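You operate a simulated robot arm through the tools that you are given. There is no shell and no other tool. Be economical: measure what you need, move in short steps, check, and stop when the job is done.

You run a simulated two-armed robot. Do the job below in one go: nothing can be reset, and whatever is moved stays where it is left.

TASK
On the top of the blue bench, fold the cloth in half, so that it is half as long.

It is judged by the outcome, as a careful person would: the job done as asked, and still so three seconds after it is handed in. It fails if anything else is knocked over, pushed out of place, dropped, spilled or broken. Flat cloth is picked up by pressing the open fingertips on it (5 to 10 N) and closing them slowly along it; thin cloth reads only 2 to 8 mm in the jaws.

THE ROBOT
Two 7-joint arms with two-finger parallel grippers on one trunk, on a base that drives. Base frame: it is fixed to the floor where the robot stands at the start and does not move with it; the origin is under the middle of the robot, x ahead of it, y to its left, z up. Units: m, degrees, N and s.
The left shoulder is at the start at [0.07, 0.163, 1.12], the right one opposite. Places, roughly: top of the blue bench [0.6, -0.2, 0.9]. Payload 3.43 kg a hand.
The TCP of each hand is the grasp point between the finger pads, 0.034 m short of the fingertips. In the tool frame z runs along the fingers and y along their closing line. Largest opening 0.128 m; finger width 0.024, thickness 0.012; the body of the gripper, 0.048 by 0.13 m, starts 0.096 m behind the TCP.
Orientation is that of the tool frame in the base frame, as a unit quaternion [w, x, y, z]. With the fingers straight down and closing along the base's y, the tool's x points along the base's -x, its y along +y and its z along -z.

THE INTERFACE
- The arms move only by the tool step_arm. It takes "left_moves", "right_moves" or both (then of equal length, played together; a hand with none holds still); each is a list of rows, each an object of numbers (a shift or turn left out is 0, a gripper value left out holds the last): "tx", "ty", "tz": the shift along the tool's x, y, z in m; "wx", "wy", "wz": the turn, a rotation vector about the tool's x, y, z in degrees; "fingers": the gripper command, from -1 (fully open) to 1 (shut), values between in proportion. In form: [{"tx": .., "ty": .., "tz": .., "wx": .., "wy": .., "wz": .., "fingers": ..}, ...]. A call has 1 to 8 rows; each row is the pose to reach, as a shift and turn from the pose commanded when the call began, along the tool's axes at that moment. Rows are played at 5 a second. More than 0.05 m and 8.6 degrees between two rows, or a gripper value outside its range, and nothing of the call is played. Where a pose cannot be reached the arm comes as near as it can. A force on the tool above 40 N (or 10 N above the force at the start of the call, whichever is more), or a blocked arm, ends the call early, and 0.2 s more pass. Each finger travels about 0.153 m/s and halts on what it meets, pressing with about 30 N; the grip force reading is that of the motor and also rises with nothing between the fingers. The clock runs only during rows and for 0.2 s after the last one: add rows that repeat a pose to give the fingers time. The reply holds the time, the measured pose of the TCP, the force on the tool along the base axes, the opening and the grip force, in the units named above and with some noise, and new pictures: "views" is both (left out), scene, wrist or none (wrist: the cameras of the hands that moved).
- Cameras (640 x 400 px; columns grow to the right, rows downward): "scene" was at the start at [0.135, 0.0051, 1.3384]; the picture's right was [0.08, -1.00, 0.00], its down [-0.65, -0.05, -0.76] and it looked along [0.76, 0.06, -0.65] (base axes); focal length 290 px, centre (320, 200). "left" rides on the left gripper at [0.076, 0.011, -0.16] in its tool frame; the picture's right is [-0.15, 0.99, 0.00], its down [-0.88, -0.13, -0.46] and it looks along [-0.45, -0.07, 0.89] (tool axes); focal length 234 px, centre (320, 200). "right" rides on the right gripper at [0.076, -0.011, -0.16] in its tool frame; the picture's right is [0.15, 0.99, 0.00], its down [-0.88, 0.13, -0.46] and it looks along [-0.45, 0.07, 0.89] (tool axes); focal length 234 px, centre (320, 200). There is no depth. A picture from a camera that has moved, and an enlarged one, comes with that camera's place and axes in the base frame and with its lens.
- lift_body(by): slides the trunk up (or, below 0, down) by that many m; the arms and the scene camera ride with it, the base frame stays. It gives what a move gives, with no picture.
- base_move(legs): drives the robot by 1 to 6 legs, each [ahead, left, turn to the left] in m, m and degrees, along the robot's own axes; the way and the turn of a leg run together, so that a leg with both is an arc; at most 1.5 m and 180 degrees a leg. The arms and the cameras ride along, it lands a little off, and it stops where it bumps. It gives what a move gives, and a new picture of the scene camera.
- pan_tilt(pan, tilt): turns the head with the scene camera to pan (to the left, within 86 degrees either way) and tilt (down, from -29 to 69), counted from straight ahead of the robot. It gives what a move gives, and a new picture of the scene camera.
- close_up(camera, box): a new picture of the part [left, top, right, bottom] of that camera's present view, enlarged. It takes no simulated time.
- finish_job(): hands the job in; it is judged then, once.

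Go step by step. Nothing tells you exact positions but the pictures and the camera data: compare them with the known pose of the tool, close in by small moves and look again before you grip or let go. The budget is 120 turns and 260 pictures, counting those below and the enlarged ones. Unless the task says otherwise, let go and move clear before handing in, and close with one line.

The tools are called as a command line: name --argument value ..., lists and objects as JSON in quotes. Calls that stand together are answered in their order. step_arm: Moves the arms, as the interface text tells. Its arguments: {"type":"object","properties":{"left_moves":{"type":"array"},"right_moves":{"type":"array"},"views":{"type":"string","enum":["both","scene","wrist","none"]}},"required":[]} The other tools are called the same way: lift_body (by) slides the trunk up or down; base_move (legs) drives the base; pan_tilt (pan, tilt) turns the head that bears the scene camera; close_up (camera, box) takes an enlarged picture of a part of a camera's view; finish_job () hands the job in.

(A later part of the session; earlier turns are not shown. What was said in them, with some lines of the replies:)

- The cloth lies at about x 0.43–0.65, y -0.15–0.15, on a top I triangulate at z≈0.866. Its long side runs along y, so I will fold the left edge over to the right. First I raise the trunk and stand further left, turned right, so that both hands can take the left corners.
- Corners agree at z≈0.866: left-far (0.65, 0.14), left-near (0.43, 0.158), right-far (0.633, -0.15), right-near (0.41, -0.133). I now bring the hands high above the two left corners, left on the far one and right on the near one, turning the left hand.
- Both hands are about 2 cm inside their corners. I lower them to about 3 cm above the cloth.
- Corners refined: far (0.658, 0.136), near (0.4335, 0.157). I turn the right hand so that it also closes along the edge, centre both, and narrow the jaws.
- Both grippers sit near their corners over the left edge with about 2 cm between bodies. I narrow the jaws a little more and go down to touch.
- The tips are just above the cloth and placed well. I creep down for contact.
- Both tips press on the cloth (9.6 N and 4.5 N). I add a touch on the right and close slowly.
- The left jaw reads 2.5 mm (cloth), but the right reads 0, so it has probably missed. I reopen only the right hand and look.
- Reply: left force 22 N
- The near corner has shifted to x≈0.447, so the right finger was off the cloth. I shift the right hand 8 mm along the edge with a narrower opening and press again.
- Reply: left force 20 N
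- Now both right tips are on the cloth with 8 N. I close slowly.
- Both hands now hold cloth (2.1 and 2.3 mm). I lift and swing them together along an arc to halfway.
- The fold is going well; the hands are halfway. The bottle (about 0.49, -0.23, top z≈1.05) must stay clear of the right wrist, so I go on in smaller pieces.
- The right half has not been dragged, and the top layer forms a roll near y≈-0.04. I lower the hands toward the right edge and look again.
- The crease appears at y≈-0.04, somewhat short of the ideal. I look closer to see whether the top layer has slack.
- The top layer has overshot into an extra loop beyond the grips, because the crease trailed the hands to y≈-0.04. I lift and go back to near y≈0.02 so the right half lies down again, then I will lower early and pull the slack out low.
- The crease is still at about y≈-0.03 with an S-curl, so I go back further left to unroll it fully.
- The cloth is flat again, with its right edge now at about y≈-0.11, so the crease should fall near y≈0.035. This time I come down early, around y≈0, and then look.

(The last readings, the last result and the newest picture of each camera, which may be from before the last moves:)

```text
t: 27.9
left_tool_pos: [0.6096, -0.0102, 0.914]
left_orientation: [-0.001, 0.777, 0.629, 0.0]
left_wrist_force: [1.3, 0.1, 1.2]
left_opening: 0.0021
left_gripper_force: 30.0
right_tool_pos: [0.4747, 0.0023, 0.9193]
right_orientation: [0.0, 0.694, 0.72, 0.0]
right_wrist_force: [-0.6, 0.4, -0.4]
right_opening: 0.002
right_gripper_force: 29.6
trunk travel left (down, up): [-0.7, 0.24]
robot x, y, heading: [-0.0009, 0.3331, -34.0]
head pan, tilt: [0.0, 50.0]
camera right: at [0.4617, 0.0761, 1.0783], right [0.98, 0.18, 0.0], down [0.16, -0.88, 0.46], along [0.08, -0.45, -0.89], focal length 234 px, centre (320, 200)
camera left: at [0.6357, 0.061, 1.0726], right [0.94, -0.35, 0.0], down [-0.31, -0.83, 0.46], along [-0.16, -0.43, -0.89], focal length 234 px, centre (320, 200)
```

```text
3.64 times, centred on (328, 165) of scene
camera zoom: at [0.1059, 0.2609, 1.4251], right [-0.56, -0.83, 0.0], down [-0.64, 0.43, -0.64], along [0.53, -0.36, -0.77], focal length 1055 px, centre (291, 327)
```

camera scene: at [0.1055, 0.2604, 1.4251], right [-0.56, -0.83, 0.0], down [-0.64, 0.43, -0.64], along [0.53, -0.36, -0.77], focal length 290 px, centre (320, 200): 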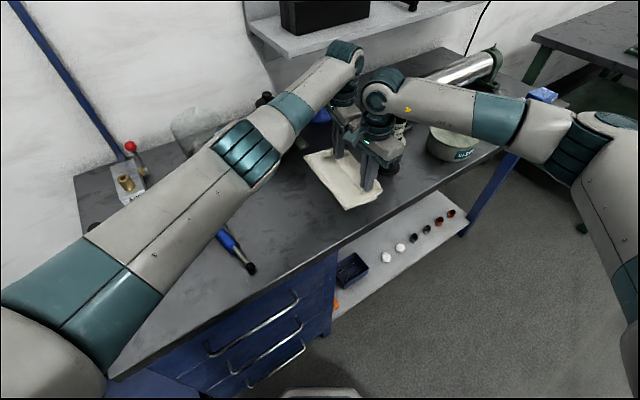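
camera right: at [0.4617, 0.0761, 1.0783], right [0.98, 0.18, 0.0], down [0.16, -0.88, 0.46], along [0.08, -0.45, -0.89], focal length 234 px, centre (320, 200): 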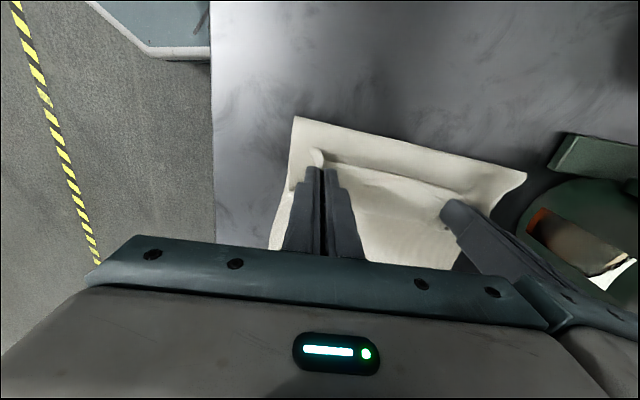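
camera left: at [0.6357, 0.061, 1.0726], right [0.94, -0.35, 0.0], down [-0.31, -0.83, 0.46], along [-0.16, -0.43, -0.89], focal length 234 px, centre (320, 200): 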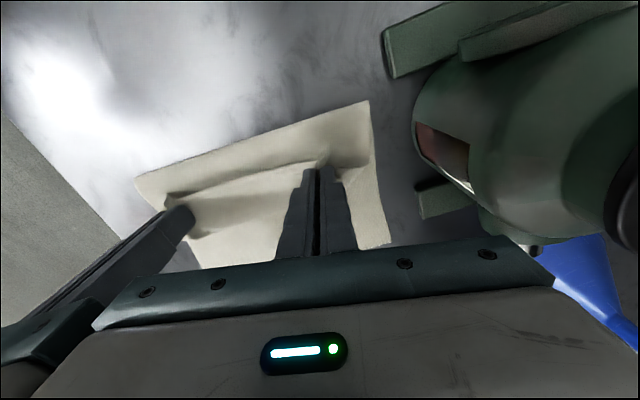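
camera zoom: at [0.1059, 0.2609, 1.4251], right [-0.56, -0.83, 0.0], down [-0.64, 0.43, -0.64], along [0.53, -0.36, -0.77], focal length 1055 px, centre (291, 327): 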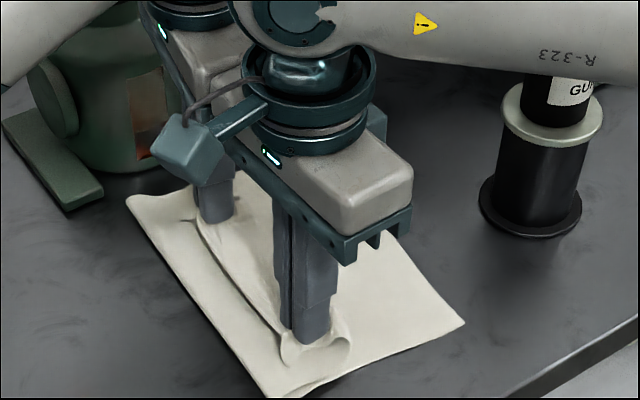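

The crease now sits at y≈0.044 (near) to 0.032 (far), right where it should be. I pull the held edge low over to the right edge, drawing out the slack.

step_arm --left_moves '[{"tx": -0.013, "ty": 0.002}, {"tx": -0.026, "ty": 0.004}, {"tx": -0.039, "ty": 0.0064}, {"tx": -0.052, "ty": 0.0085}, {"tx": -0.064, "ty": 0.0105}, {"tx": -0.072, "ty": 0.012}, {"tx": -0.072, "ty": 0.012}]' --right_moves '[{"tx": -0.0135, "ty": -0.0005}, {"tx": -0.027, "ty": -0.001}, {"tx": -0.041, "ty": -0.0015}, {"tx": -0.054, "ty": -0.002}, {"tx": -0.067, "ty": -0.002}, {"tx": -0.076, "ty": -0.0025}, {"tx": -0.076, "ty": -0.0025}]' --views "wrist"

close_up --camera "scene" --box '[240, 110, 416, 220]'

```text
t: 29.5
left_tool_pos: [0.6077, -0.0848, 0.9144]
left_orientation: [0.001, 0.777, 0.63, 0.0]
left_wrist_force: [20.1, -15.4, -4.3]
left_opening: 0.0024
left_gripper_force: 29.6
right_tool_pos: [0.4743, -0.072, 0.9167]
right_orientation: [-0.001, 0.693, 0.721, 0.001]
right_wrist_force: [-21.0, 15.9, 2.9]
right_opening: 0.0018
right_gripper_force: 30.0
trunk travel left (down, up): [-0.7, 0.24]
robot x, y, heading: [-0.0002, 0.3313, -34.0]
head pan, tilt: [0.0, 50.0]
camera right: at [0.4613, 0.0024, 1.0766], right [0.98, 0.18, 0.0], down [0.16, -0.88, 0.45], along [0.08, -0.45, -0.89], focal length 234 px, centre (320, 200)
camera left: at [0.6343, -0.0129, 1.0725], right [0.94, -0.35, 0.0], down [-0.31, -0.83, 0.46], along [-0.16, -0.43, -0.89], focal length 234 px, centre (320, 200)
```

right: 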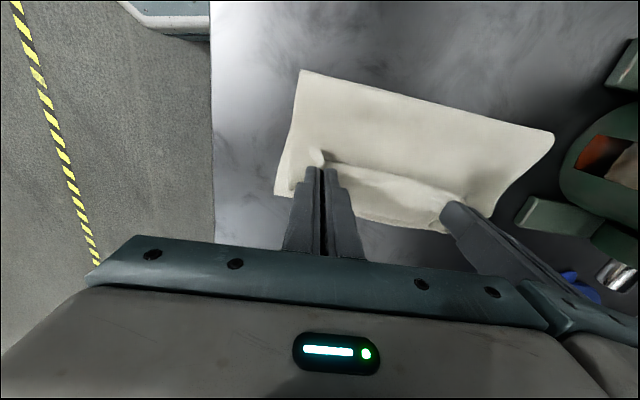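
left: 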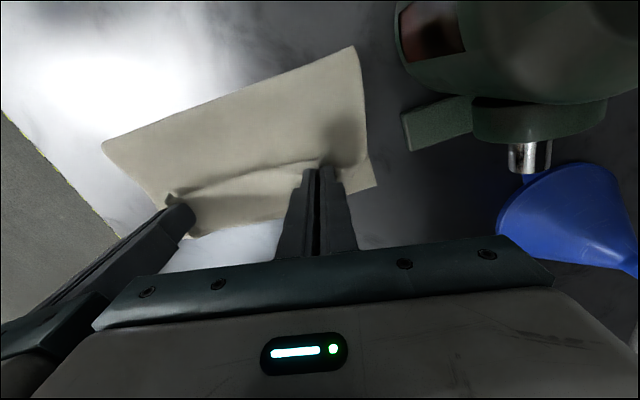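

```text
3.64 times, centred on (328, 165) of scene
camera zoom: at [0.1058, 0.2605, 1.4251], right [-0.56, -0.83, 0.0], down [-0.64, 0.43, -0.64], along [0.53, -0.36, -0.77], focal length 1055 px, centre (291, 327)
```

zoom: 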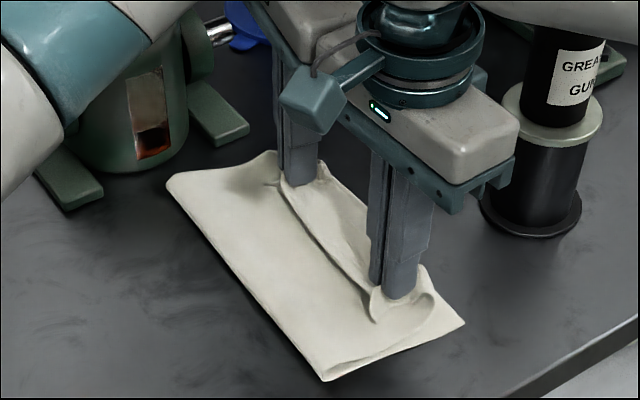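

The crease rolls along as I pull, and the gripper bodies are now touching (20 N), so this method leaves a loop. I will lay the cloth flat again, then pinch it along its middle line, lift it so both halves hang, and lay the folded cloth down.

step_arm --left_moves '[{"tz": -0.03, "ty": 0.006}, {"tx": 0.039, "ty": 0.0007, "tz": -0.055}, {"tx": 0.082, "ty": -0.005, "tz": -0.07}, {"tx": 0.126, "ty": -0.011, "tz": -0.075}, {"tx": 0.167, "ty": -0.018, "tz": -0.065}, {"tx": 0.201, "ty": -0.025, "tz": -0.045}, {"tx": 0.2286, "ty": -0.031, "tz": -0.015}, {"tx": 0.2286, "ty": -0.031, "tz": 0.01}]' --right_moves '[{"tz": -0.03, "ty": -0.006}, {"tx": 0.039, "ty": -0.004, "tz": -0.055}, {"tx": 0.083, "ty": -0.002, "tz": -0.07}, {"tx": 0.127, "ty": 0.0, "tz": -0.075}, {"tx": 0.168, "ty": 0.003, "tz": -0.065}, {"tx": 0.203, "ty": 0.006, "tz": -0.045}, {"tx": 0.23, "ty": 0.008, "tz": -0.015}, {"tx": 0.23, "ty": 0.008, "tz": 0.01}]'

```text
t: 31.3
left_tool_pos: [0.6265, 0.1446, 0.905]
left_orientation: [-0.002, 0.778, 0.628, -0.002]
left_wrist_force: [-27.9, 0.5, -0.3]
left_opening: 0.0023
left_gripper_force: 29.9
right_tool_pos: [0.4784, 0.1545, 0.9079]
right_orientation: [0.0, 0.695, 0.719, 0.002]
right_wrist_force: [28.2, -0.8, -0.8]
right_opening: 0.0022
right_gripper_force: 29.6
trunk travel left (down, up): [-0.7, 0.24]
robot x, y, heading: [-0.0031, 0.3325, -34.1]
head pan, tilt: [0.0, 50.0]
camera scene: at [0.1061, 0.2587, 1.425], right [-0.56, -0.83, 0.0], down [-0.64, 0.43, -0.64], along [0.53, -0.36, -0.77], focal length 290 px, centre (320, 200)
camera right: at [0.4651, 0.2288, 1.0663], right [0.98, 0.18, 0.0], down [0.16, -0.88, 0.46], along [0.08, -0.45, -0.89], focal length 234 px, centre (320, 200)
camera left: at [0.6535, 0.2148, 1.0639], right [0.94, -0.35, 0.0], down [-0.31, -0.83, 0.46], along [-0.16, -0.43, -0.89], focal length 234 px, centre (320, 200)
```

scene: 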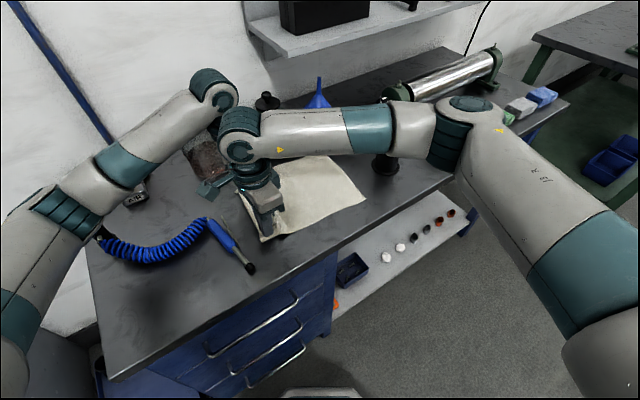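
right: 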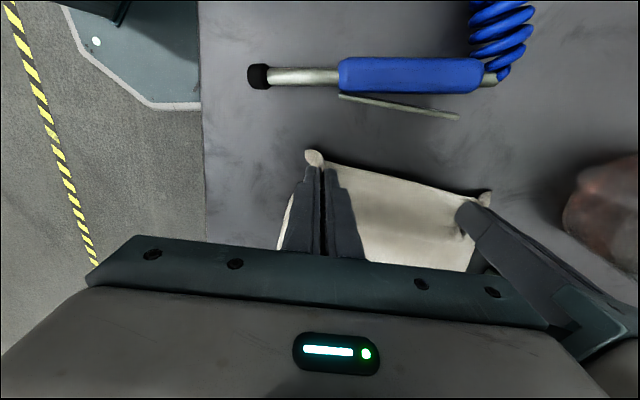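
left: 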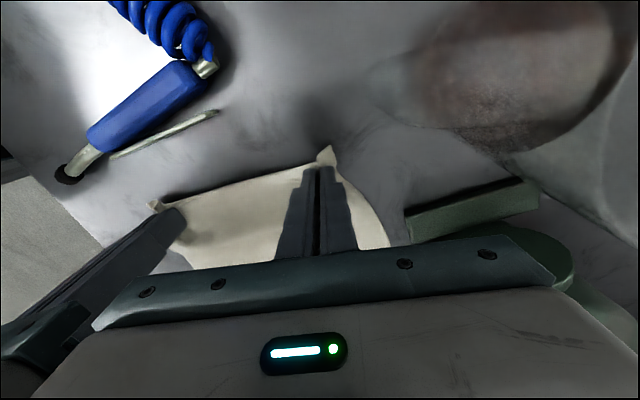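

The cloth is flat again, with 28 N of tension between the hands. I relax it, set the edge down, open, and rise.

step_arm --left_moves '[{"ty": -0.004, "tz": 0.003}, {"ty": -0.005, "tz": 0.006}, {"ty": -0.005, "tz": 0.006, "fingers": 0.7}, {"ty": -0.005, "tz": 0.006, "fingers": 0.4}, {"ty": -0.005, "tz": -0.02, "fingers": 0.4}, {"ty": -0.005, "tz": -0.06}, {"ty": -0.005, "tz": -0.105}, {"ty": -0.005, "tz": -0.15}]' --right_moves '[{"ty": 0.004, "tz": 0.004}, {"ty": 0.005, "tz": 0.008}, {"ty": 0.005, "tz": 0.008, "fingers": 0.7}, {"ty": 0.005, "tz": 0.008, "fingers": 0.4}, {"ty": 0.005, "tz": -0.02, "fingers": 0.4}, {"ty": 0.005, "tz": -0.06}, {"ty": 0.005, "tz": -0.105}, {"ty": 0.005, "tz": -0.15}]'

```text
t: 33.1
left_tool_pos: [0.6177, 0.1475, 1.0563]
left_orientation: [0.0, 0.777, 0.63, 0.0]
left_wrist_force: [0.1, -0.5, 0.1]
left_opening: 0.0385
left_gripper_force: 0.1
right_tool_pos: [0.4744, 0.1581, 1.0554]
right_orientation: [0.0, 0.694, 0.72, 0.0]
right_wrist_force: [1.0, 0.6, 0.0]
right_opening: 0.0385
right_gripper_force: 0.0
trunk travel left (down, up): [-0.7, 0.24]
robot x, y, heading: [-0.0042, 0.3364, -34.2]
head pan, tilt: [0.0, 50.0]
camera scene: at [0.1036, 0.2607, 1.425], right [-0.56, -0.83, 0.0], down [-0.63, 0.43, -0.64], along [0.53, -0.36, -0.77], focal length 290 px, centre (320, 200)
camera right: at [0.4615, 0.2326, 1.2153], right [0.98, 0.18, 0.0], down [0.16, -0.88, 0.46], along [0.08, -0.45, -0.89], focal length 234 px, centre (320, 200)
camera left: at [0.6431, 0.2186, 1.2149], right [0.94, -0.35, 0.0], down [-0.31, -0.83, 0.45], along [-0.16, -0.43, -0.89], focal length 234 px, centre (320, 200)
```

scene: 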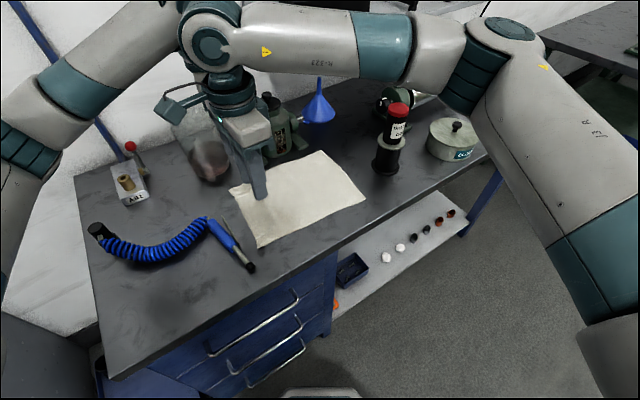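
right: 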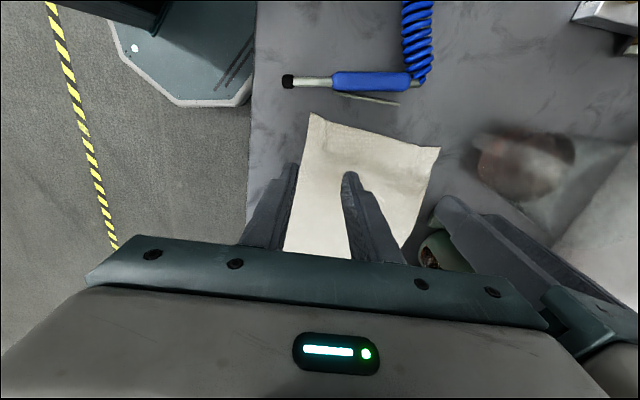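
left: 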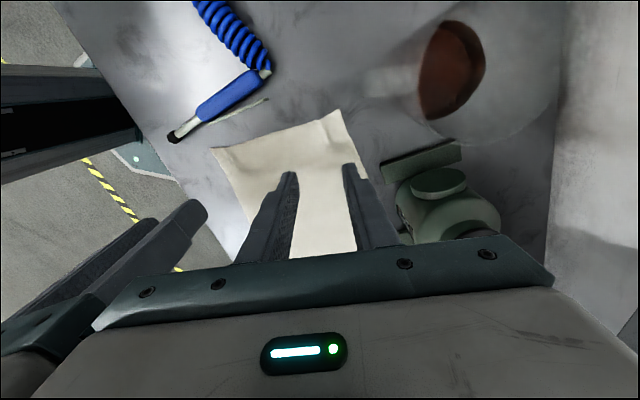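

The cloth lies flat. Its midline runs from about (0.443, 0.043) to (0.650, 0.029). I move both hands above it and turn them so that they close across the midline.

step_arm --left_moves '[{"tx": -0.014, "ty": 0.0045, "wz": -8.5, "tz": -0.01}, {"tx": -0.028, "ty": 0.009, "wz": -17, "tz": -0.02}, {"tx": -0.042, "ty": 0.0135, "wz": -25.5, "tz": -0.02}, {"tx": -0.056, "ty": 0.018, "wz": -34, "tz": -0.02}, {"tx": -0.07, "ty": 0.022, "wz": -42.5, "tz": -0.02}, {"tx": -0.085, "ty": 0.026, "wz": -51, "tz": -0.02}, {"tx": -0.1, "ty": 0.03, "wz": -59.5, "tz": -0.02}, {"tx": -0.113, "ty": 0.0348, "wz": -68, "tz": -0.02}]' --right_moves '[{"tx": -0.014, "ty": -0.002, "wz": -8.5, "tz": -0.01}, {"tx": -0.028, "ty": -0.004, "wz": -17, "tz": -0.02}, {"tx": -0.042, "ty": -0.006, "wz": -25.5, "tz": -0.02}, {"tx": -0.056, "ty": -0.008, "wz": -34, "tz": -0.02}, {"tx": -0.07, "ty": -0.01, "wz": -42.5, "tz": -0.02}, {"tx": -0.085, "ty": -0.012, "wz": -51, "tz": -0.02}, {"tx": -0.1, "ty": -0.013, "wz": -59.5, "tz": -0.02}, {"tx": -0.1162, "ty": -0.0135, "wz": -68, "tz": -0.02}]' --views "scene"

step_arm --left_moves '[{"wz": -8.5}, {"wz": -17, "fingers": 0.45}, {"wz": -25.5}, {"wz": -30}, {"wz": -30}]' --right_moves '[{"wz": -8, "fingers": 0.45}, {"wz": -16, "fingers": 0.45}, {"wz": -16}, {"wz": -16}, {"wz": -16}]'

```text
t: 34.9
left_tool_pos: [0.6289, 0.0275, 1.0737]
left_orientation: [0.0, 0.29, 0.957, 0.001]
left_wrist_force: [-0.1, -0.5, -0.6]
left_opening: 0.0382
left_gripper_force: 0.0
right_tool_pos: [0.4708, 0.0381, 1.0754]
right_orientation: [0.0, 0.173, 0.985, 0.001]
right_wrist_force: [0.4, -0.7, 0.4]
right_opening: 0.0387
right_gripper_force: 0.1
trunk travel left (down, up): [-0.7, 0.24]
robot x, y, heading: [-0.0025, 0.3344, -34.0]
head pan, tilt: [0.0, 50.0]
camera scene: at [0.1054, 0.2586, 1.425], right [-0.56, -0.83, 0.0], down [-0.63, 0.43, -0.64], along [0.53, -0.36, -0.77], focal length 290 px, centre (320, 200)
```

scene: 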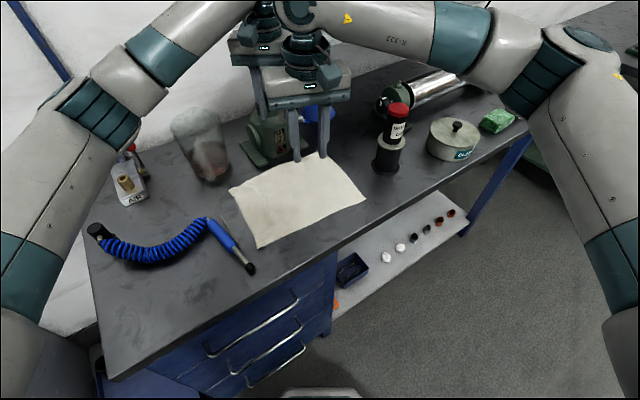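

```text
t: 36.1
left_tool_pos: [0.6295, 0.0279, 1.0734]
left_orientation: [0.0, 0.033, 0.999, 0.001]
left_wrist_force: [-0.4, 0.9, -0.2]
left_opening: 0.0351
left_gripper_force: 0.0
right_tool_pos: [0.4693, 0.0384, 1.077]
right_orientation: [0.0, 0.035, 0.999, 0.0]
right_wrist_force: [0.7, 0.8, -0.5]
right_opening: 0.0353
right_gripper_force: 0.0
trunk travel left (down, up): [-0.7, 0.24]
robot x, y, heading: [0.0006, 0.3343, -33.9]
head pan, tilt: [0.0, 50.0]
camera scene: at [0.1057, 0.2602, 1.425], right [-0.56, -0.83, 0.0], down [-0.64, 0.43, -0.64], along [0.53, -0.36, -0.77], focal length 290 px, centre (320, 200)
camera right: at [0.3943, 0.0316, 1.2364], right [-0.08, 1.0, 0.0], down [0.89, 0.07, 0.46], along [0.45, 0.04, -0.89], focal length 234 px, centre (320, 200)
camera left: at [0.5539, 0.0439, 1.2327], right [0.21, 0.98, 0.0], down [0.87, -0.19, 0.46], along [0.44, -0.1, -0.89], focal length 234 px, centre (320, 200)
```

scene: 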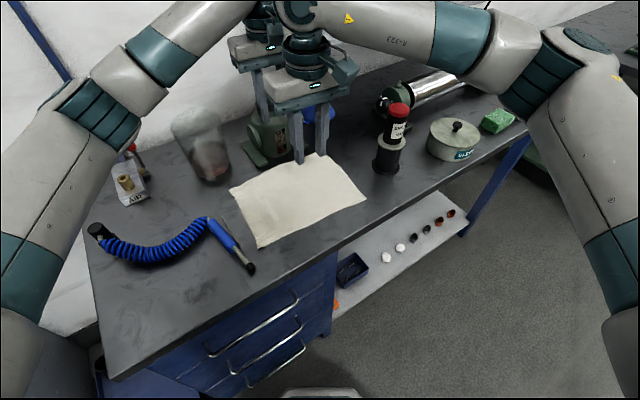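
right: 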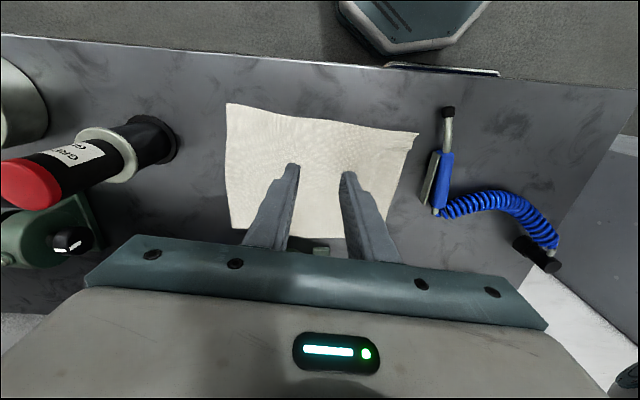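
left: 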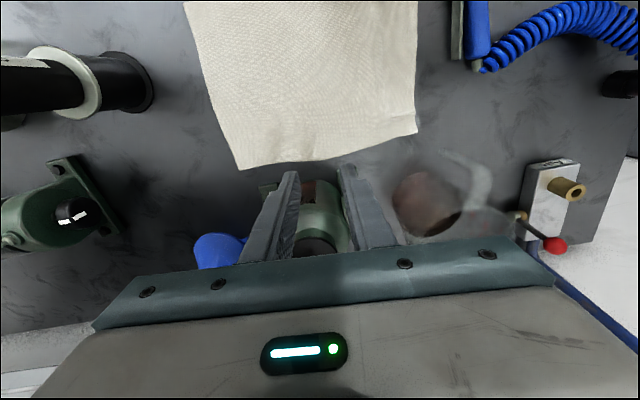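

The midpoints from the wrist cameras are near (0.4425, 0.0455) and far (0.653, 0.0275). I correct by a few millimetres and go down to just above the cloth.

step_arm --left_moves '[{"ty": 0.0016, "tz": 0.04}, {"ty": 0.0016, "tz": 0.08}, {"ty": 0.0016, "tz": 0.12}, {"ty": 0.0016, "tz": 0.15}, {"ty": 0.0016, "tz": 0.168}, {"ty": 0.0016, "tz": 0.172}]' --right_moves '[{"tx": 0.002, "ty": 0.0055, "tz": 0.04}, {"tx": 0.002, "ty": 0.0055, "tz": 0.08}, {"tx": 0.002, "ty": 0.0055, "tz": 0.12}, {"tx": 0.002, "ty": 0.0055, "tz": 0.15}, {"tx": 0.002, "ty": 0.0055, "tz": 0.17}, {"tx": 0.002, "ty": 0.0055, "tz": 0.175}]' --views "wrist"

```text
t: 37.5
left_tool_pos: [0.6309, 0.032, 0.9002]
left_orientation: [0.0, 0.034, 0.999, -0.001]
left_wrist_force: [-0.4, 0.0, -0.6]
left_opening: 0.0354
left_gripper_force: 0.1
right_tool_pos: [0.4684, 0.0474, 0.9022]
right_orientation: [-0.001, 0.035, 0.999, 0.0]
right_wrist_force: [1.0, 0.4, 0.8]
right_opening: 0.0352
right_gripper_force: 0.1
trunk travel left (down, up): [-0.7, 0.24]
robot x, y, heading: [0.001, 0.3316, -33.9]
head pan, tilt: [0.0, 50.0]
camera right: at [0.3929, 0.0399, 1.0604], right [-0.08, 1.0, 0.0], down [0.89, 0.07, 0.46], along [0.45, 0.04, -0.89], focal length 234 px, centre (320, 200)
camera left: at [0.5547, 0.0464, 1.0587], right [0.22, 0.98, 0.0], down [0.87, -0.19, 0.46], along [0.44, -0.1, -0.89], focal length 234 px, centre (320, 200)
```

right: 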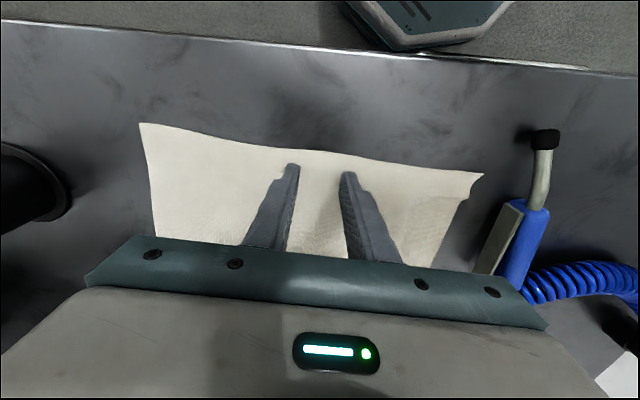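
left: 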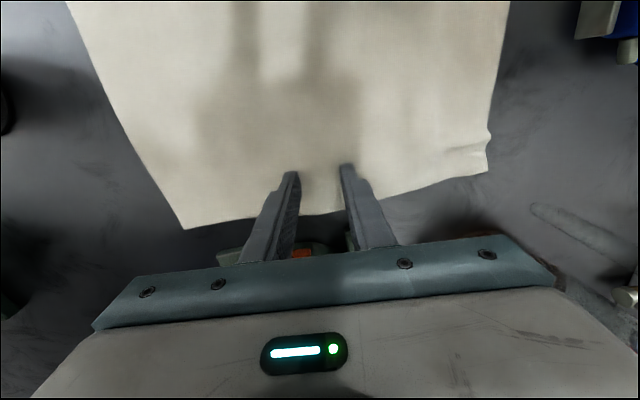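

Both hands straddle the midline. I press down gently.

step_arm --left_moves '[{"tz": 0.002}, {"tz": 0.0035}, {"tz": 0.005}]' --right_moves '[{"tz": 0.003}, {"tz": 0.005}, {"tz": 0.0065}]' --views "none"

```text
t: 38.3
left_tool_pos: [0.6281, 0.0309, 0.8969]
left_orientation: [0.0, 0.035, 0.999, 0.0]
left_wrist_force: [0.3, 0.8, 0.0]
left_opening: 0.0352
left_gripper_force: 0.1
right_tool_pos: [0.4676, 0.0456, 0.896]
right_orientation: [0.0, 0.036, 0.999, -0.001]
right_wrist_force: [-1.1, -0.3, 8.9]
right_opening: 0.0353
right_gripper_force: 0.0
trunk travel left (down, up): [-0.7, 0.24]
robot x, y, heading: [-0.0042, 0.3371, -34.1]
head pan, tilt: [0.0, 50.0]
```

step_arm --left_moves '[{"tz": 0.001}, {"tz": 0.002}]' --views "none"

```text
t: 38.9
left_tool_pos: [0.6283, 0.0296, 0.8955]
left_orientation: [0.0, 0.035, 0.999, 0.0]
left_wrist_force: [0.5, -1.2, 2.6]
left_opening: 0.035
left_gripper_force: 0.0
right_tool_pos: [0.4683, 0.0459, 0.8962]
right_orientation: [0.0, 0.035, 0.999, 0.0]
right_wrist_force: [-0.9, 0.3, 11.3]
right_opening: 0.035
right_gripper_force: 0.1
trunk travel left (down, up): [-0.7, 0.24]
robot x, y, heading: [-0.001, 0.3314, -34.1]
head pan, tilt: [0.0, 50.0]
```

Contact on both; I add 0.7 mm on the left and close slowly.

step_arm --left_moves '[{"tz": 0.0007}, {"tz": 0.0007, "fingers": 0.54}, {"tz": 0.0007, "fingers": 0.63}, {"tz": 0.0007, "fingers": 0.72}, {"tz": 0.0007, "fingers": 0.81}, {"tz": 0.0007, "fingers": 0.9}, {"tz": 0.0007, "fingers": 1}, {"tz": 0.0007, "fingers": 1}]' --right_moves '[{"tz": 0}, {"tz": 0, "fingers": 0.54}, {"tz": 0, "fingers": 0.63}, {"tz": 0, "fingers": 0.72}, {"tz": 0, "fingers": 0.81}, {"tz": 0, "fingers": 0.9}, {"tz": 0, "fingers": 1}, {"tz": 0, "fingers": 1}]' --views "wrist"

```text
t: 40.7
left_tool_pos: [0.6294, 0.0301, 0.8953]
left_orientation: [0.0, 0.035, 0.999, 0.0]
left_wrist_force: [-1.4, -0.4, 2.7]
left_opening: 0.0021
left_gripper_force: 29.7
right_tool_pos: [0.4684, 0.045, 0.8939]
right_orientation: [0.0, 0.035, 0.999, -0.001]
right_wrist_force: [1.1, 0.2, 14.1]
right_opening: 0.0022
right_gripper_force: 29.7
trunk travel left (down, up): [-0.7, 0.24]
robot x, y, heading: [0.0023, 0.3337, -34.0]
head pan, tilt: [0.0, 50.0]
camera right: at [0.3922, 0.0387, 1.0546], right [-0.08, 1.0, 0.0], down [0.89, 0.07, 0.46], along [0.46, 0.03, -0.89], focal length 234 px, centre (320, 200)
camera left: at [0.5532, 0.0453, 1.0543], right [0.22, 0.98, 0.0], down [0.87, -0.19, 0.46], along [0.45, -0.1, -0.89], focal length 234 px, centre (320, 200)
```

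right: 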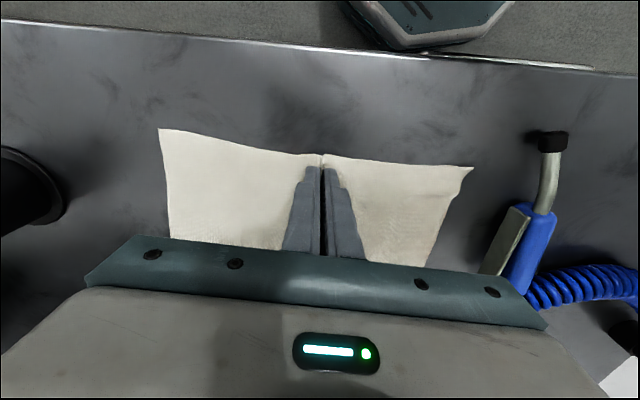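
left: 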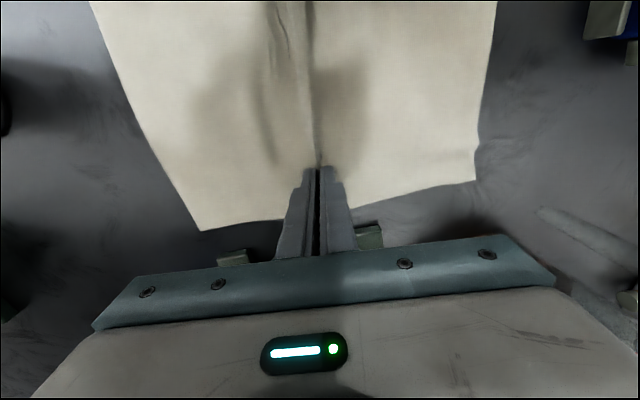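

Both jaws hold the midline ridge (2.1 and 2.2 mm). I lift straight up so that both halves hang.

step_arm --left_moves '[{"tz": -0.02}, {"tz": -0.045}, {"tz": -0.07}, {"tz": -0.095}, {"tz": -0.12}, {"tz": -0.145}, {"tz": -0.165}, {"tz": -0.18}]' --right_moves '[{"tz": -0.02}, {"tz": -0.045}, {"tz": -0.07}, {"tz": -0.095}, {"tz": -0.12}, {"tz": -0.145}, {"tz": -0.165}, {"tz": -0.18}]'

close_up --camera "scene" --box '[220, 80, 396, 190]'

```text
t: 42.5
left_tool_pos: [0.6288, 0.0313, 1.0725]
left_orientation: [0.0, 0.035, 0.999, 0.0]
left_wrist_force: [-1.1, 0.2, 0.4]
left_opening: 0.0021
left_gripper_force: 30.0
right_tool_pos: [0.4664, 0.0439, 1.0766]
right_orientation: [0.0, 0.035, 0.999, 0.0]
right_wrist_force: [-0.2, 0.5, -0.4]
right_opening: 0.0026
right_gripper_force: 29.9
trunk travel left (down, up): [-0.7, 0.24]
robot x, y, heading: [0.0017, 0.332, -33.8]
head pan, tilt: [0.0, 50.0]
camera scene: at [0.1053, 0.2604, 1.425], right [-0.56, -0.83, 0.0], down [-0.63, 0.43, -0.64], along [0.53, -0.36, -0.77], focal length 290 px, centre (320, 200)
camera right: at [0.3921, 0.0363, 1.236], right [-0.08, 1.0, 0.0], down [0.89, 0.07, 0.46], along [0.45, 0.04, -0.89], focal length 234 px, centre (320, 200)
camera left: at [0.5532, 0.0469, 1.2316], right [0.22, 0.98, 0.0], down [0.87, -0.19, 0.46], along [0.45, -0.1, -0.89], focal length 234 px, centre (320, 200)
```

scene: 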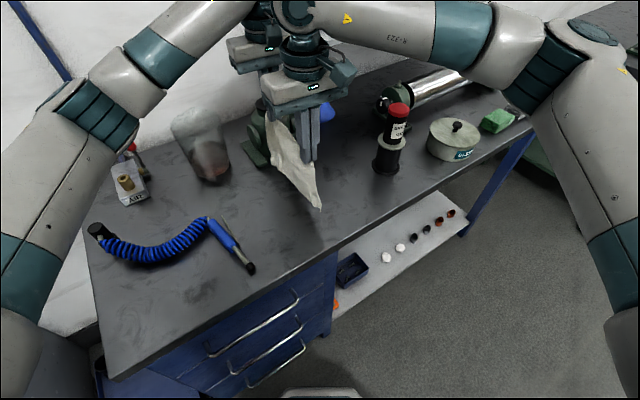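
right: 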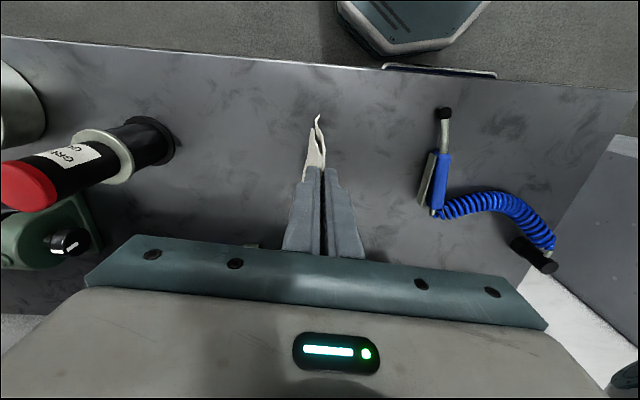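
left: 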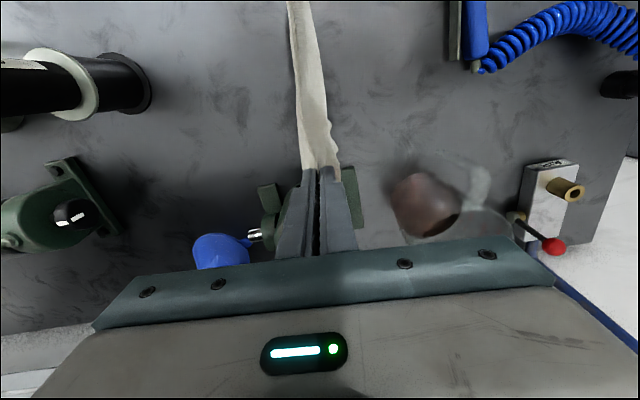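

```text
3.64 times, centred on (308, 135) of scene
camera zoom: at [0.1053, 0.2604, 1.425], right [-0.56, -0.83, 0.0], down [-0.63, 0.43, -0.64], along [0.53, -0.36, -0.77], focal length 1055 px, centre (364, 436)
```

zoom: 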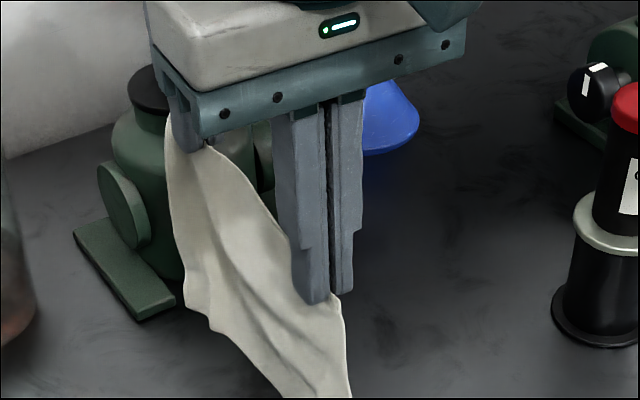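

Both halves hang together neatly. I shift the hands right about 6 cm and lower until the hanging edges just reach the bench.

step_arm --left_moves '[{"ty": -0.015}, {"ty": -0.03}, {"ty": -0.045}, {"ty": -0.06}, {"ty": -0.06}, {"ty": -0.06, "tz": 0.015}, {"ty": -0.06, "tz": 0.03}, {"ty": -0.06, "tz": 0.04}]' --right_moves '[{"ty": -0.015}, {"ty": -0.03}, {"ty": -0.045}, {"ty": -0.06}, {"ty": -0.06}, {"ty": -0.06, "tz": 0.015}, {"ty": -0.06, "tz": 0.03}, {"ty": -0.06, "tz": 0.043}]' --views "wrist"

close_up --camera "scene" --box '[240, 100, 416, 210]'

```text
t: 44.3
left_tool_pos: [0.625, -0.0296, 1.0329]
left_orientation: [0.0, 0.035, 0.999, 0.0]
left_wrist_force: [0.3, -0.3, 0.0]
left_opening: 0.0019
left_gripper_force: 29.9
right_tool_pos: [0.4663, -0.0142, 1.0317]
right_orientation: [0.0, 0.034, 0.999, 0.0]
right_wrist_force: [0.1, -0.3, -0.2]
right_opening: 0.002
right_gripper_force: 29.7
trunk travel left (down, up): [-0.7, 0.24]
robot x, y, heading: [-0.0004, 0.3358, -34.1]
head pan, tilt: [0.0, 50.0]
camera right: at [0.3903, -0.0212, 1.191], right [-0.08, 1.0, 0.0], down [0.89, 0.07, 0.46], along [0.45, 0.04, -0.89], focal length 234 px, centre (320, 200)
camera left: at [0.5499, -0.0141, 1.1914], right [0.22, 0.98, 0.0], down [0.87, -0.19, 0.46], along [0.44, -0.1, -0.89], focal length 234 px, centre (320, 200)
```

right: 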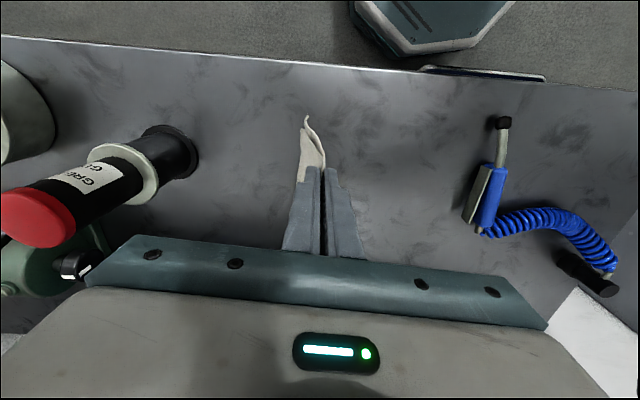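
left: 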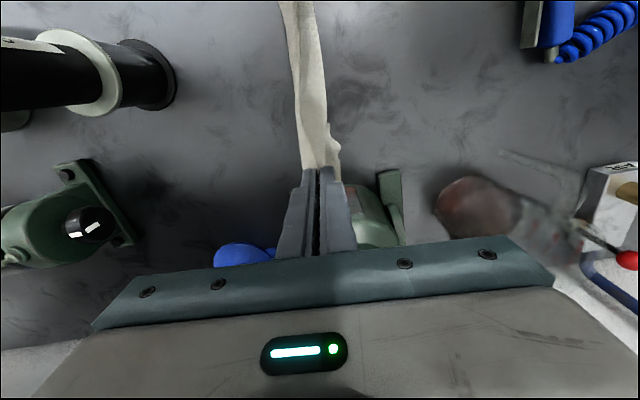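

```text
3.64 times, centred on (328, 155) of scene
camera zoom: at [0.106, 0.2602, 1.4251], right [-0.56, -0.83, 0.0], down [-0.64, 0.43, -0.64], along [0.53, -0.36, -0.77], focal length 1055 px, centre (291, 364)
```

zoom: 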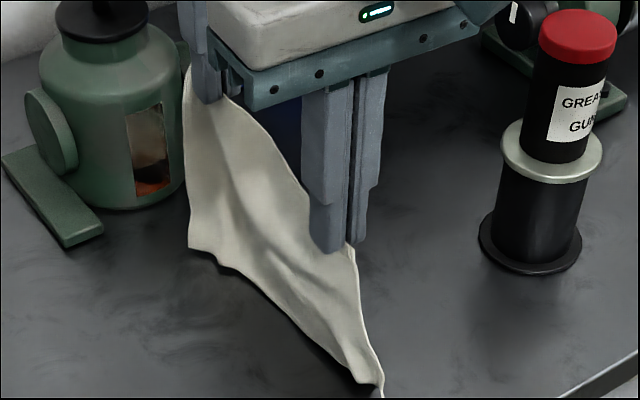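

The edges are at the bench. I now lower while moving left, so both layers lay down together to the right of the crease.

step_arm --left_moves '[{"tz": 0.005, "ty": 0.01}, {"ty": 0.025, "tz": 0.011}, {"ty": 0.042, "tz": 0.019}, {"ty": 0.058, "tz": 0.029}, {"ty": 0.073, "tz": 0.04}, {"ty": 0.086, "tz": 0.052}, {"ty": 0.097, "tz": 0.063}]' --right_moves '[{"tz": 0.005, "ty": 0.01}, {"ty": 0.025, "tz": 0.011}, {"ty": 0.042, "tz": 0.019}, {"ty": 0.058, "tz": 0.029}, {"ty": 0.073, "tz": 0.04}, {"ty": 0.086, "tz": 0.052}, {"ty": 0.097, "tz": 0.063}]' --views "wrist"

close_up --camera "scene" --box '[240, 110, 416, 220]'

```text
t: 45.9
left_tool_pos: [0.633, 0.0668, 0.9694]
left_orientation: [0.001, 0.034, 0.999, 0.001]
left_wrist_force: [-0.4, 1.1, -0.3]
left_opening: 0.0023
left_gripper_force: 29.9
right_tool_pos: [0.4725, 0.081, 0.97]
right_orientation: [0.001, 0.035, 0.999, 0.0]
right_wrist_force: [-0.5, 0.4, 0.1]
right_opening: 0.0023
right_gripper_force: 30.4
trunk travel left (down, up): [-0.7, 0.24]
robot x, y, heading: [-0.0005, 0.3301, -33.8]
head pan, tilt: [0.0, 50.0]
camera right: at [0.3967, 0.0741, 1.1289], right [-0.08, 1.0, 0.0], down [0.89, 0.07, 0.46], along [0.45, 0.03, -0.89], focal length 234 px, centre (320, 200)
camera left: at [0.5583, 0.0824, 1.1284], right [0.22, 0.98, 0.0], down [0.87, -0.19, 0.46], along [0.44, -0.1, -0.89], focal length 234 px, centre (320, 200)
```

right: 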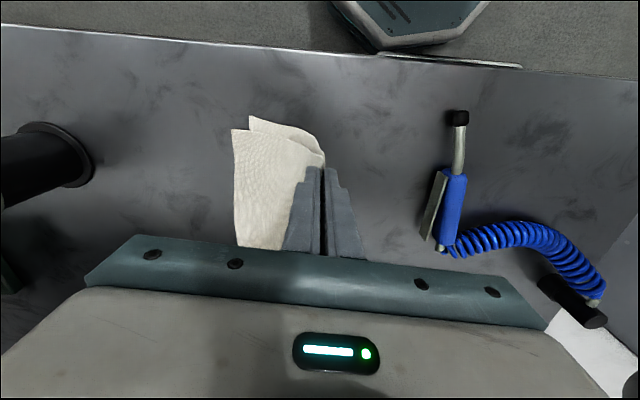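
left: 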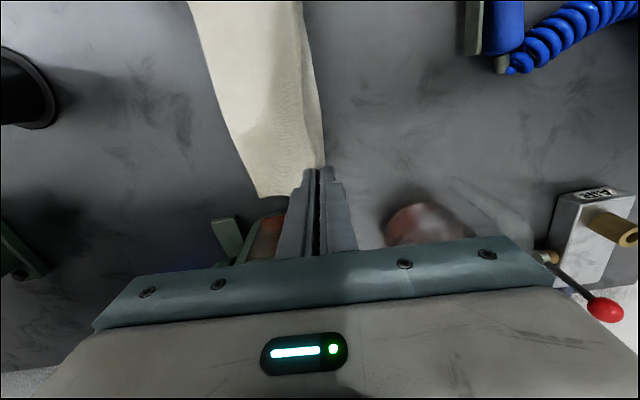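

```text
3.64 times, centred on (328, 165) of scene
camera zoom: at [0.1062, 0.2608, 1.4251], right [-0.56, -0.83, 0.0], down [-0.64, 0.43, -0.64], along [0.53, -0.36, -0.77], focal length 1055 px, centre (291, 327)
```

zoom: 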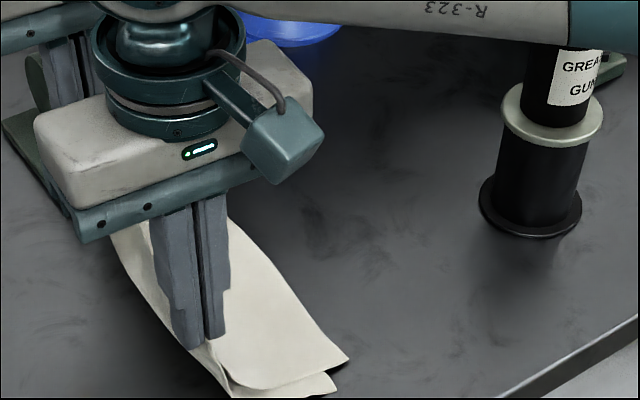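

The layers are laying down well together. I finish the descent, pulling slightly left to keep it smooth.

step_arm --left_moves '[{"ty": 0.012, "tz": 0.014}, {"ty": 0.022, "tz": 0.028}, {"ty": 0.031, "tz": 0.041}, {"ty": 0.038, "tz": 0.053}, {"ty": 0.044, "tz": 0.063}, {"ty": 0.05, "tz": 0.068}, {"ty": 0.05, "tz": 0.07}]' --right_moves '[{"ty": 0.012, "tz": 0.014}, {"ty": 0.022, "tz": 0.028}, {"ty": 0.031, "tz": 0.041}, {"ty": 0.038, "tz": 0.053}, {"ty": 0.044, "tz": 0.063}, {"ty": 0.05, "tz": 0.068}, {"ty": 0.05, "tz": 0.07}]' --views "wrist"

close_up --camera "scene" --box '[220, 120, 396, 230]'

```text
t: 47.5
left_tool_pos: [0.6339, 0.1158, 0.9006]
left_orientation: [0.0, 0.034, 0.999, 0.0]
left_wrist_force: [-0.2, 0.0, 0.6]
left_opening: 0.002
left_gripper_force: 29.8
right_tool_pos: [0.4731, 0.1314, 0.8987]
right_orientation: [0.0, 0.034, 0.999, 0.0]
right_wrist_force: [-0.2, 0.3, 0.8]
right_opening: 0.0025
right_gripper_force: 29.8
trunk travel left (down, up): [-0.7, 0.24]
robot x, y, heading: [-0.0017, 0.3332, -34.1]
head pan, tilt: [0.0, 50.0]
camera right: at [0.3989, 0.1238, 1.0587], right [-0.08, 1.0, 0.0], down [0.89, 0.07, 0.46], along [0.45, 0.04, -0.89], focal length 234 px, centre (320, 200)
camera left: at [0.5589, 0.1314, 1.0593], right [0.22, 0.98, 0.0], down [0.87, -0.19, 0.46], along [0.44, -0.1, -0.89], focal length 234 px, centre (320, 200)
```

right: 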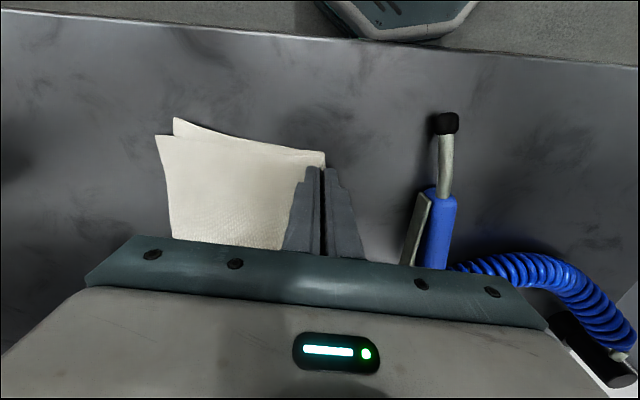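
left: 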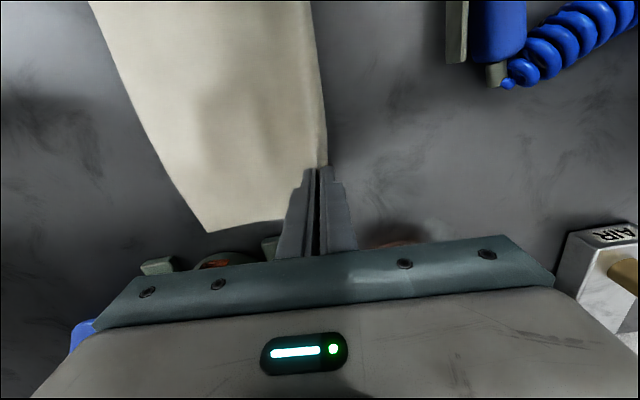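

```text
3.64 times, centred on (308, 175) of scene
camera zoom: at [0.1056, 0.2597, 1.425], right [-0.56, -0.83, 0.0], down [-0.64, 0.43, -0.64], along [0.53, -0.36, -0.77], focal length 1055 px, centre (364, 291)
```

zoom: 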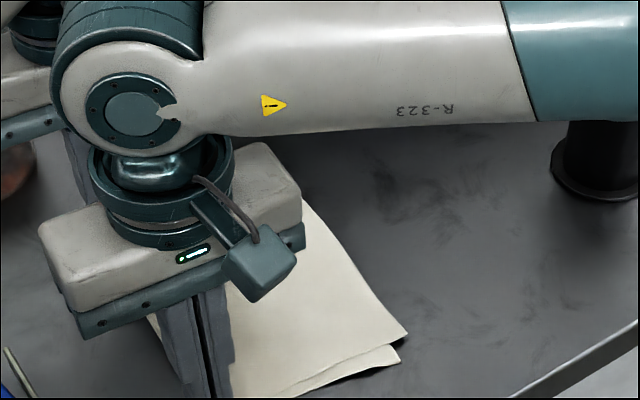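

The folded cloth lies flat with the crease at the grips. I open a little and rise straight up.

step_arm --left_moves '[{"tz": 0.001, "fingers": 0.9}, {"tz": 0.001, "fingers": 0.75}, {"tz": 0.001, "fingers": 0.65}, {"tz": 0.001, "fingers": 0.6}, {"tz": -0.02}, {"tz": -0.06}, {"tz": -0.105}, {"tz": -0.15}]' --right_moves '[{"tz": 0.001, "fingers": 0.9}, {"tz": 0.001, "fingers": 0.75}, {"tz": 0.001, "fingers": 0.65}, {"tz": 0.001, "fingers": 0.6}, {"tz": -0.02}, {"tz": -0.06}, {"tz": -0.105}, {"tz": -0.15}]'

```text
t: 49.3
left_tool_pos: [0.6335, 0.1183, 1.0513]
left_orientation: [0.0, 0.035, 0.999, 0.0]
left_wrist_force: [-0.4, -0.3, 0.1]
left_opening: 0.0255
left_gripper_force: 0.0
right_tool_pos: [0.4715, 0.1343, 1.0529]
right_orientation: [0.001, 0.034, 0.999, 0.0]
right_wrist_force: [0.3, -0.4, -0.1]
right_opening: 0.0255
right_gripper_force: 0.2
trunk travel left (down, up): [-0.7, 0.24]
robot x, y, heading: [0.001, 0.336, -33.9]
head pan, tilt: [0.0, 50.0]
camera scene: at [0.1038, 0.2607, 1.425], right [-0.56, -0.83, 0.0], down [-0.63, 0.43, -0.64], along [0.53, -0.36, -0.77], focal length 290 px, centre (320, 200)
camera right: at [0.396, 0.1259, 1.2122], right [-0.08, 1.0, 0.0], down [0.89, 0.07, 0.46], along [0.46, 0.04, -0.89], focal length 234 px, centre (320, 200)
camera left: at [0.5578, 0.1331, 1.2095], right [0.22, 0.98, 0.0], down [0.87, -0.19, 0.46], along [0.45, -0.1, -0.89], focal length 234 px, centre (320, 200)
```

scene: 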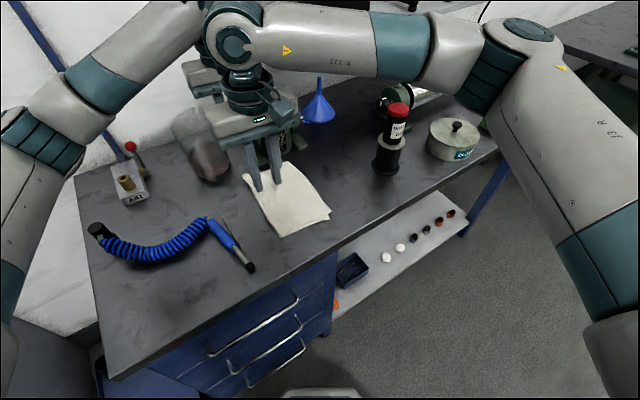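
right: 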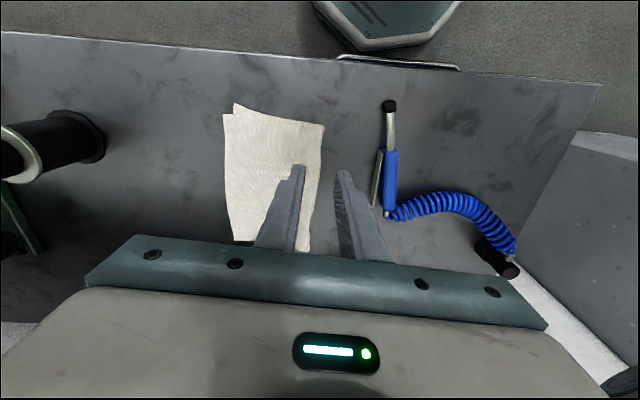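
left: 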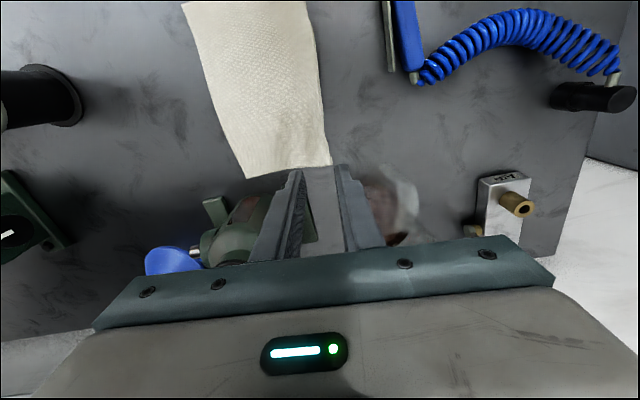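

The cloth is folded in half. I raise the hands clear and inspect the result.

step_arm --left_moves '[{"tz": -0.04}, {"tz": -0.08}, {"tz": -0.11}]' --right_moves '[{"tz": -0.04}, {"tz": -0.08}, {"tz": -0.11}]' --views "none"

close_up --camera "scene" --box '[208, 140, 368, 240]'

close_up --camera "right" --box '[180, 60, 420, 260]'

```text
t: 50.1
left_tool_pos: [0.6349, 0.1146, 1.1616]
left_orientation: [0.0, 0.035, 0.999, 0.0]
left_wrist_force: [0.0, 0.1, -0.2]
left_opening: 0.0258
left_gripper_force: 0.0
right_tool_pos: [0.4746, 0.1312, 1.1609]
right_orientation: [0.0, 0.035, 0.999, 0.0]
right_wrist_force: [-0.3, 0.3, 0.1]
right_opening: 0.0256
right_gripper_force: 0.2
trunk travel left (down, up): [-0.7, 0.24]
robot x, y, heading: [0.0017, 0.3356, -34.1]
head pan, tilt: [0.0, 50.0]
```

```text
4.00 times, centred on (288, 190) of scene
camera zoom: at [0.1051, 0.26, 1.4249], right [-0.56, -0.83, 0.0], down [-0.63, 0.43, -0.64], along [0.53, -0.36, -0.77], focal length 1160 px, centre (448, 240)
```

zoom: 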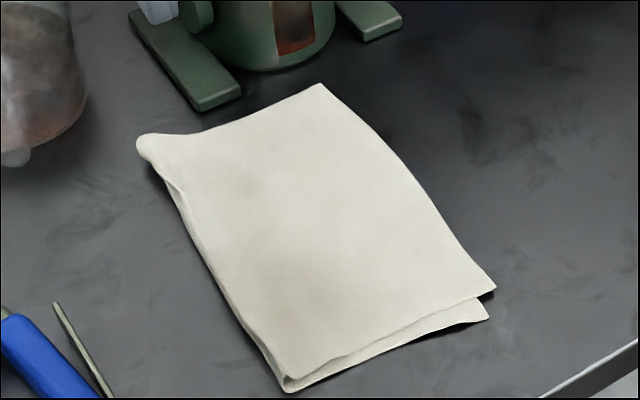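

```text
2.00 times, centred on (300, 160) of right
camera zoom: at [0.399, 0.1251, 1.3208], right [-0.08, 1.0, 0.0], down [0.89, 0.07, 0.46], along [0.45, 0.04, -0.89], focal length 468 px, centre (360, 280)
```

zoom: 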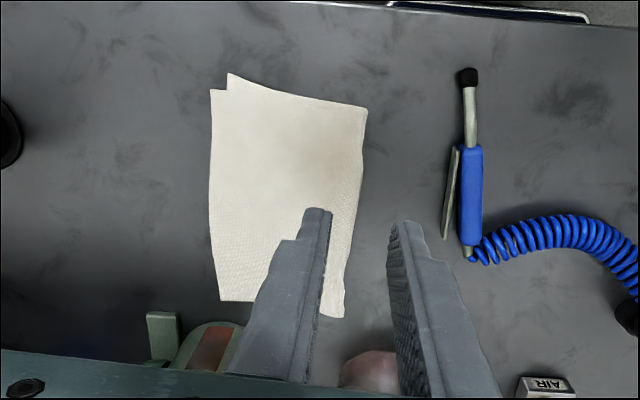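

The cloth is folded cleanly in half, with its edges matched to about a centimetre. Nothing else has moved and the hands are clear, so I hand it in.

finish_job

```text
The job is handed in.
```

The cloth is folded in half along its length on top of the blue bench, with its edges matched to within about 1 cm, nothing else moved, and both hands clear.
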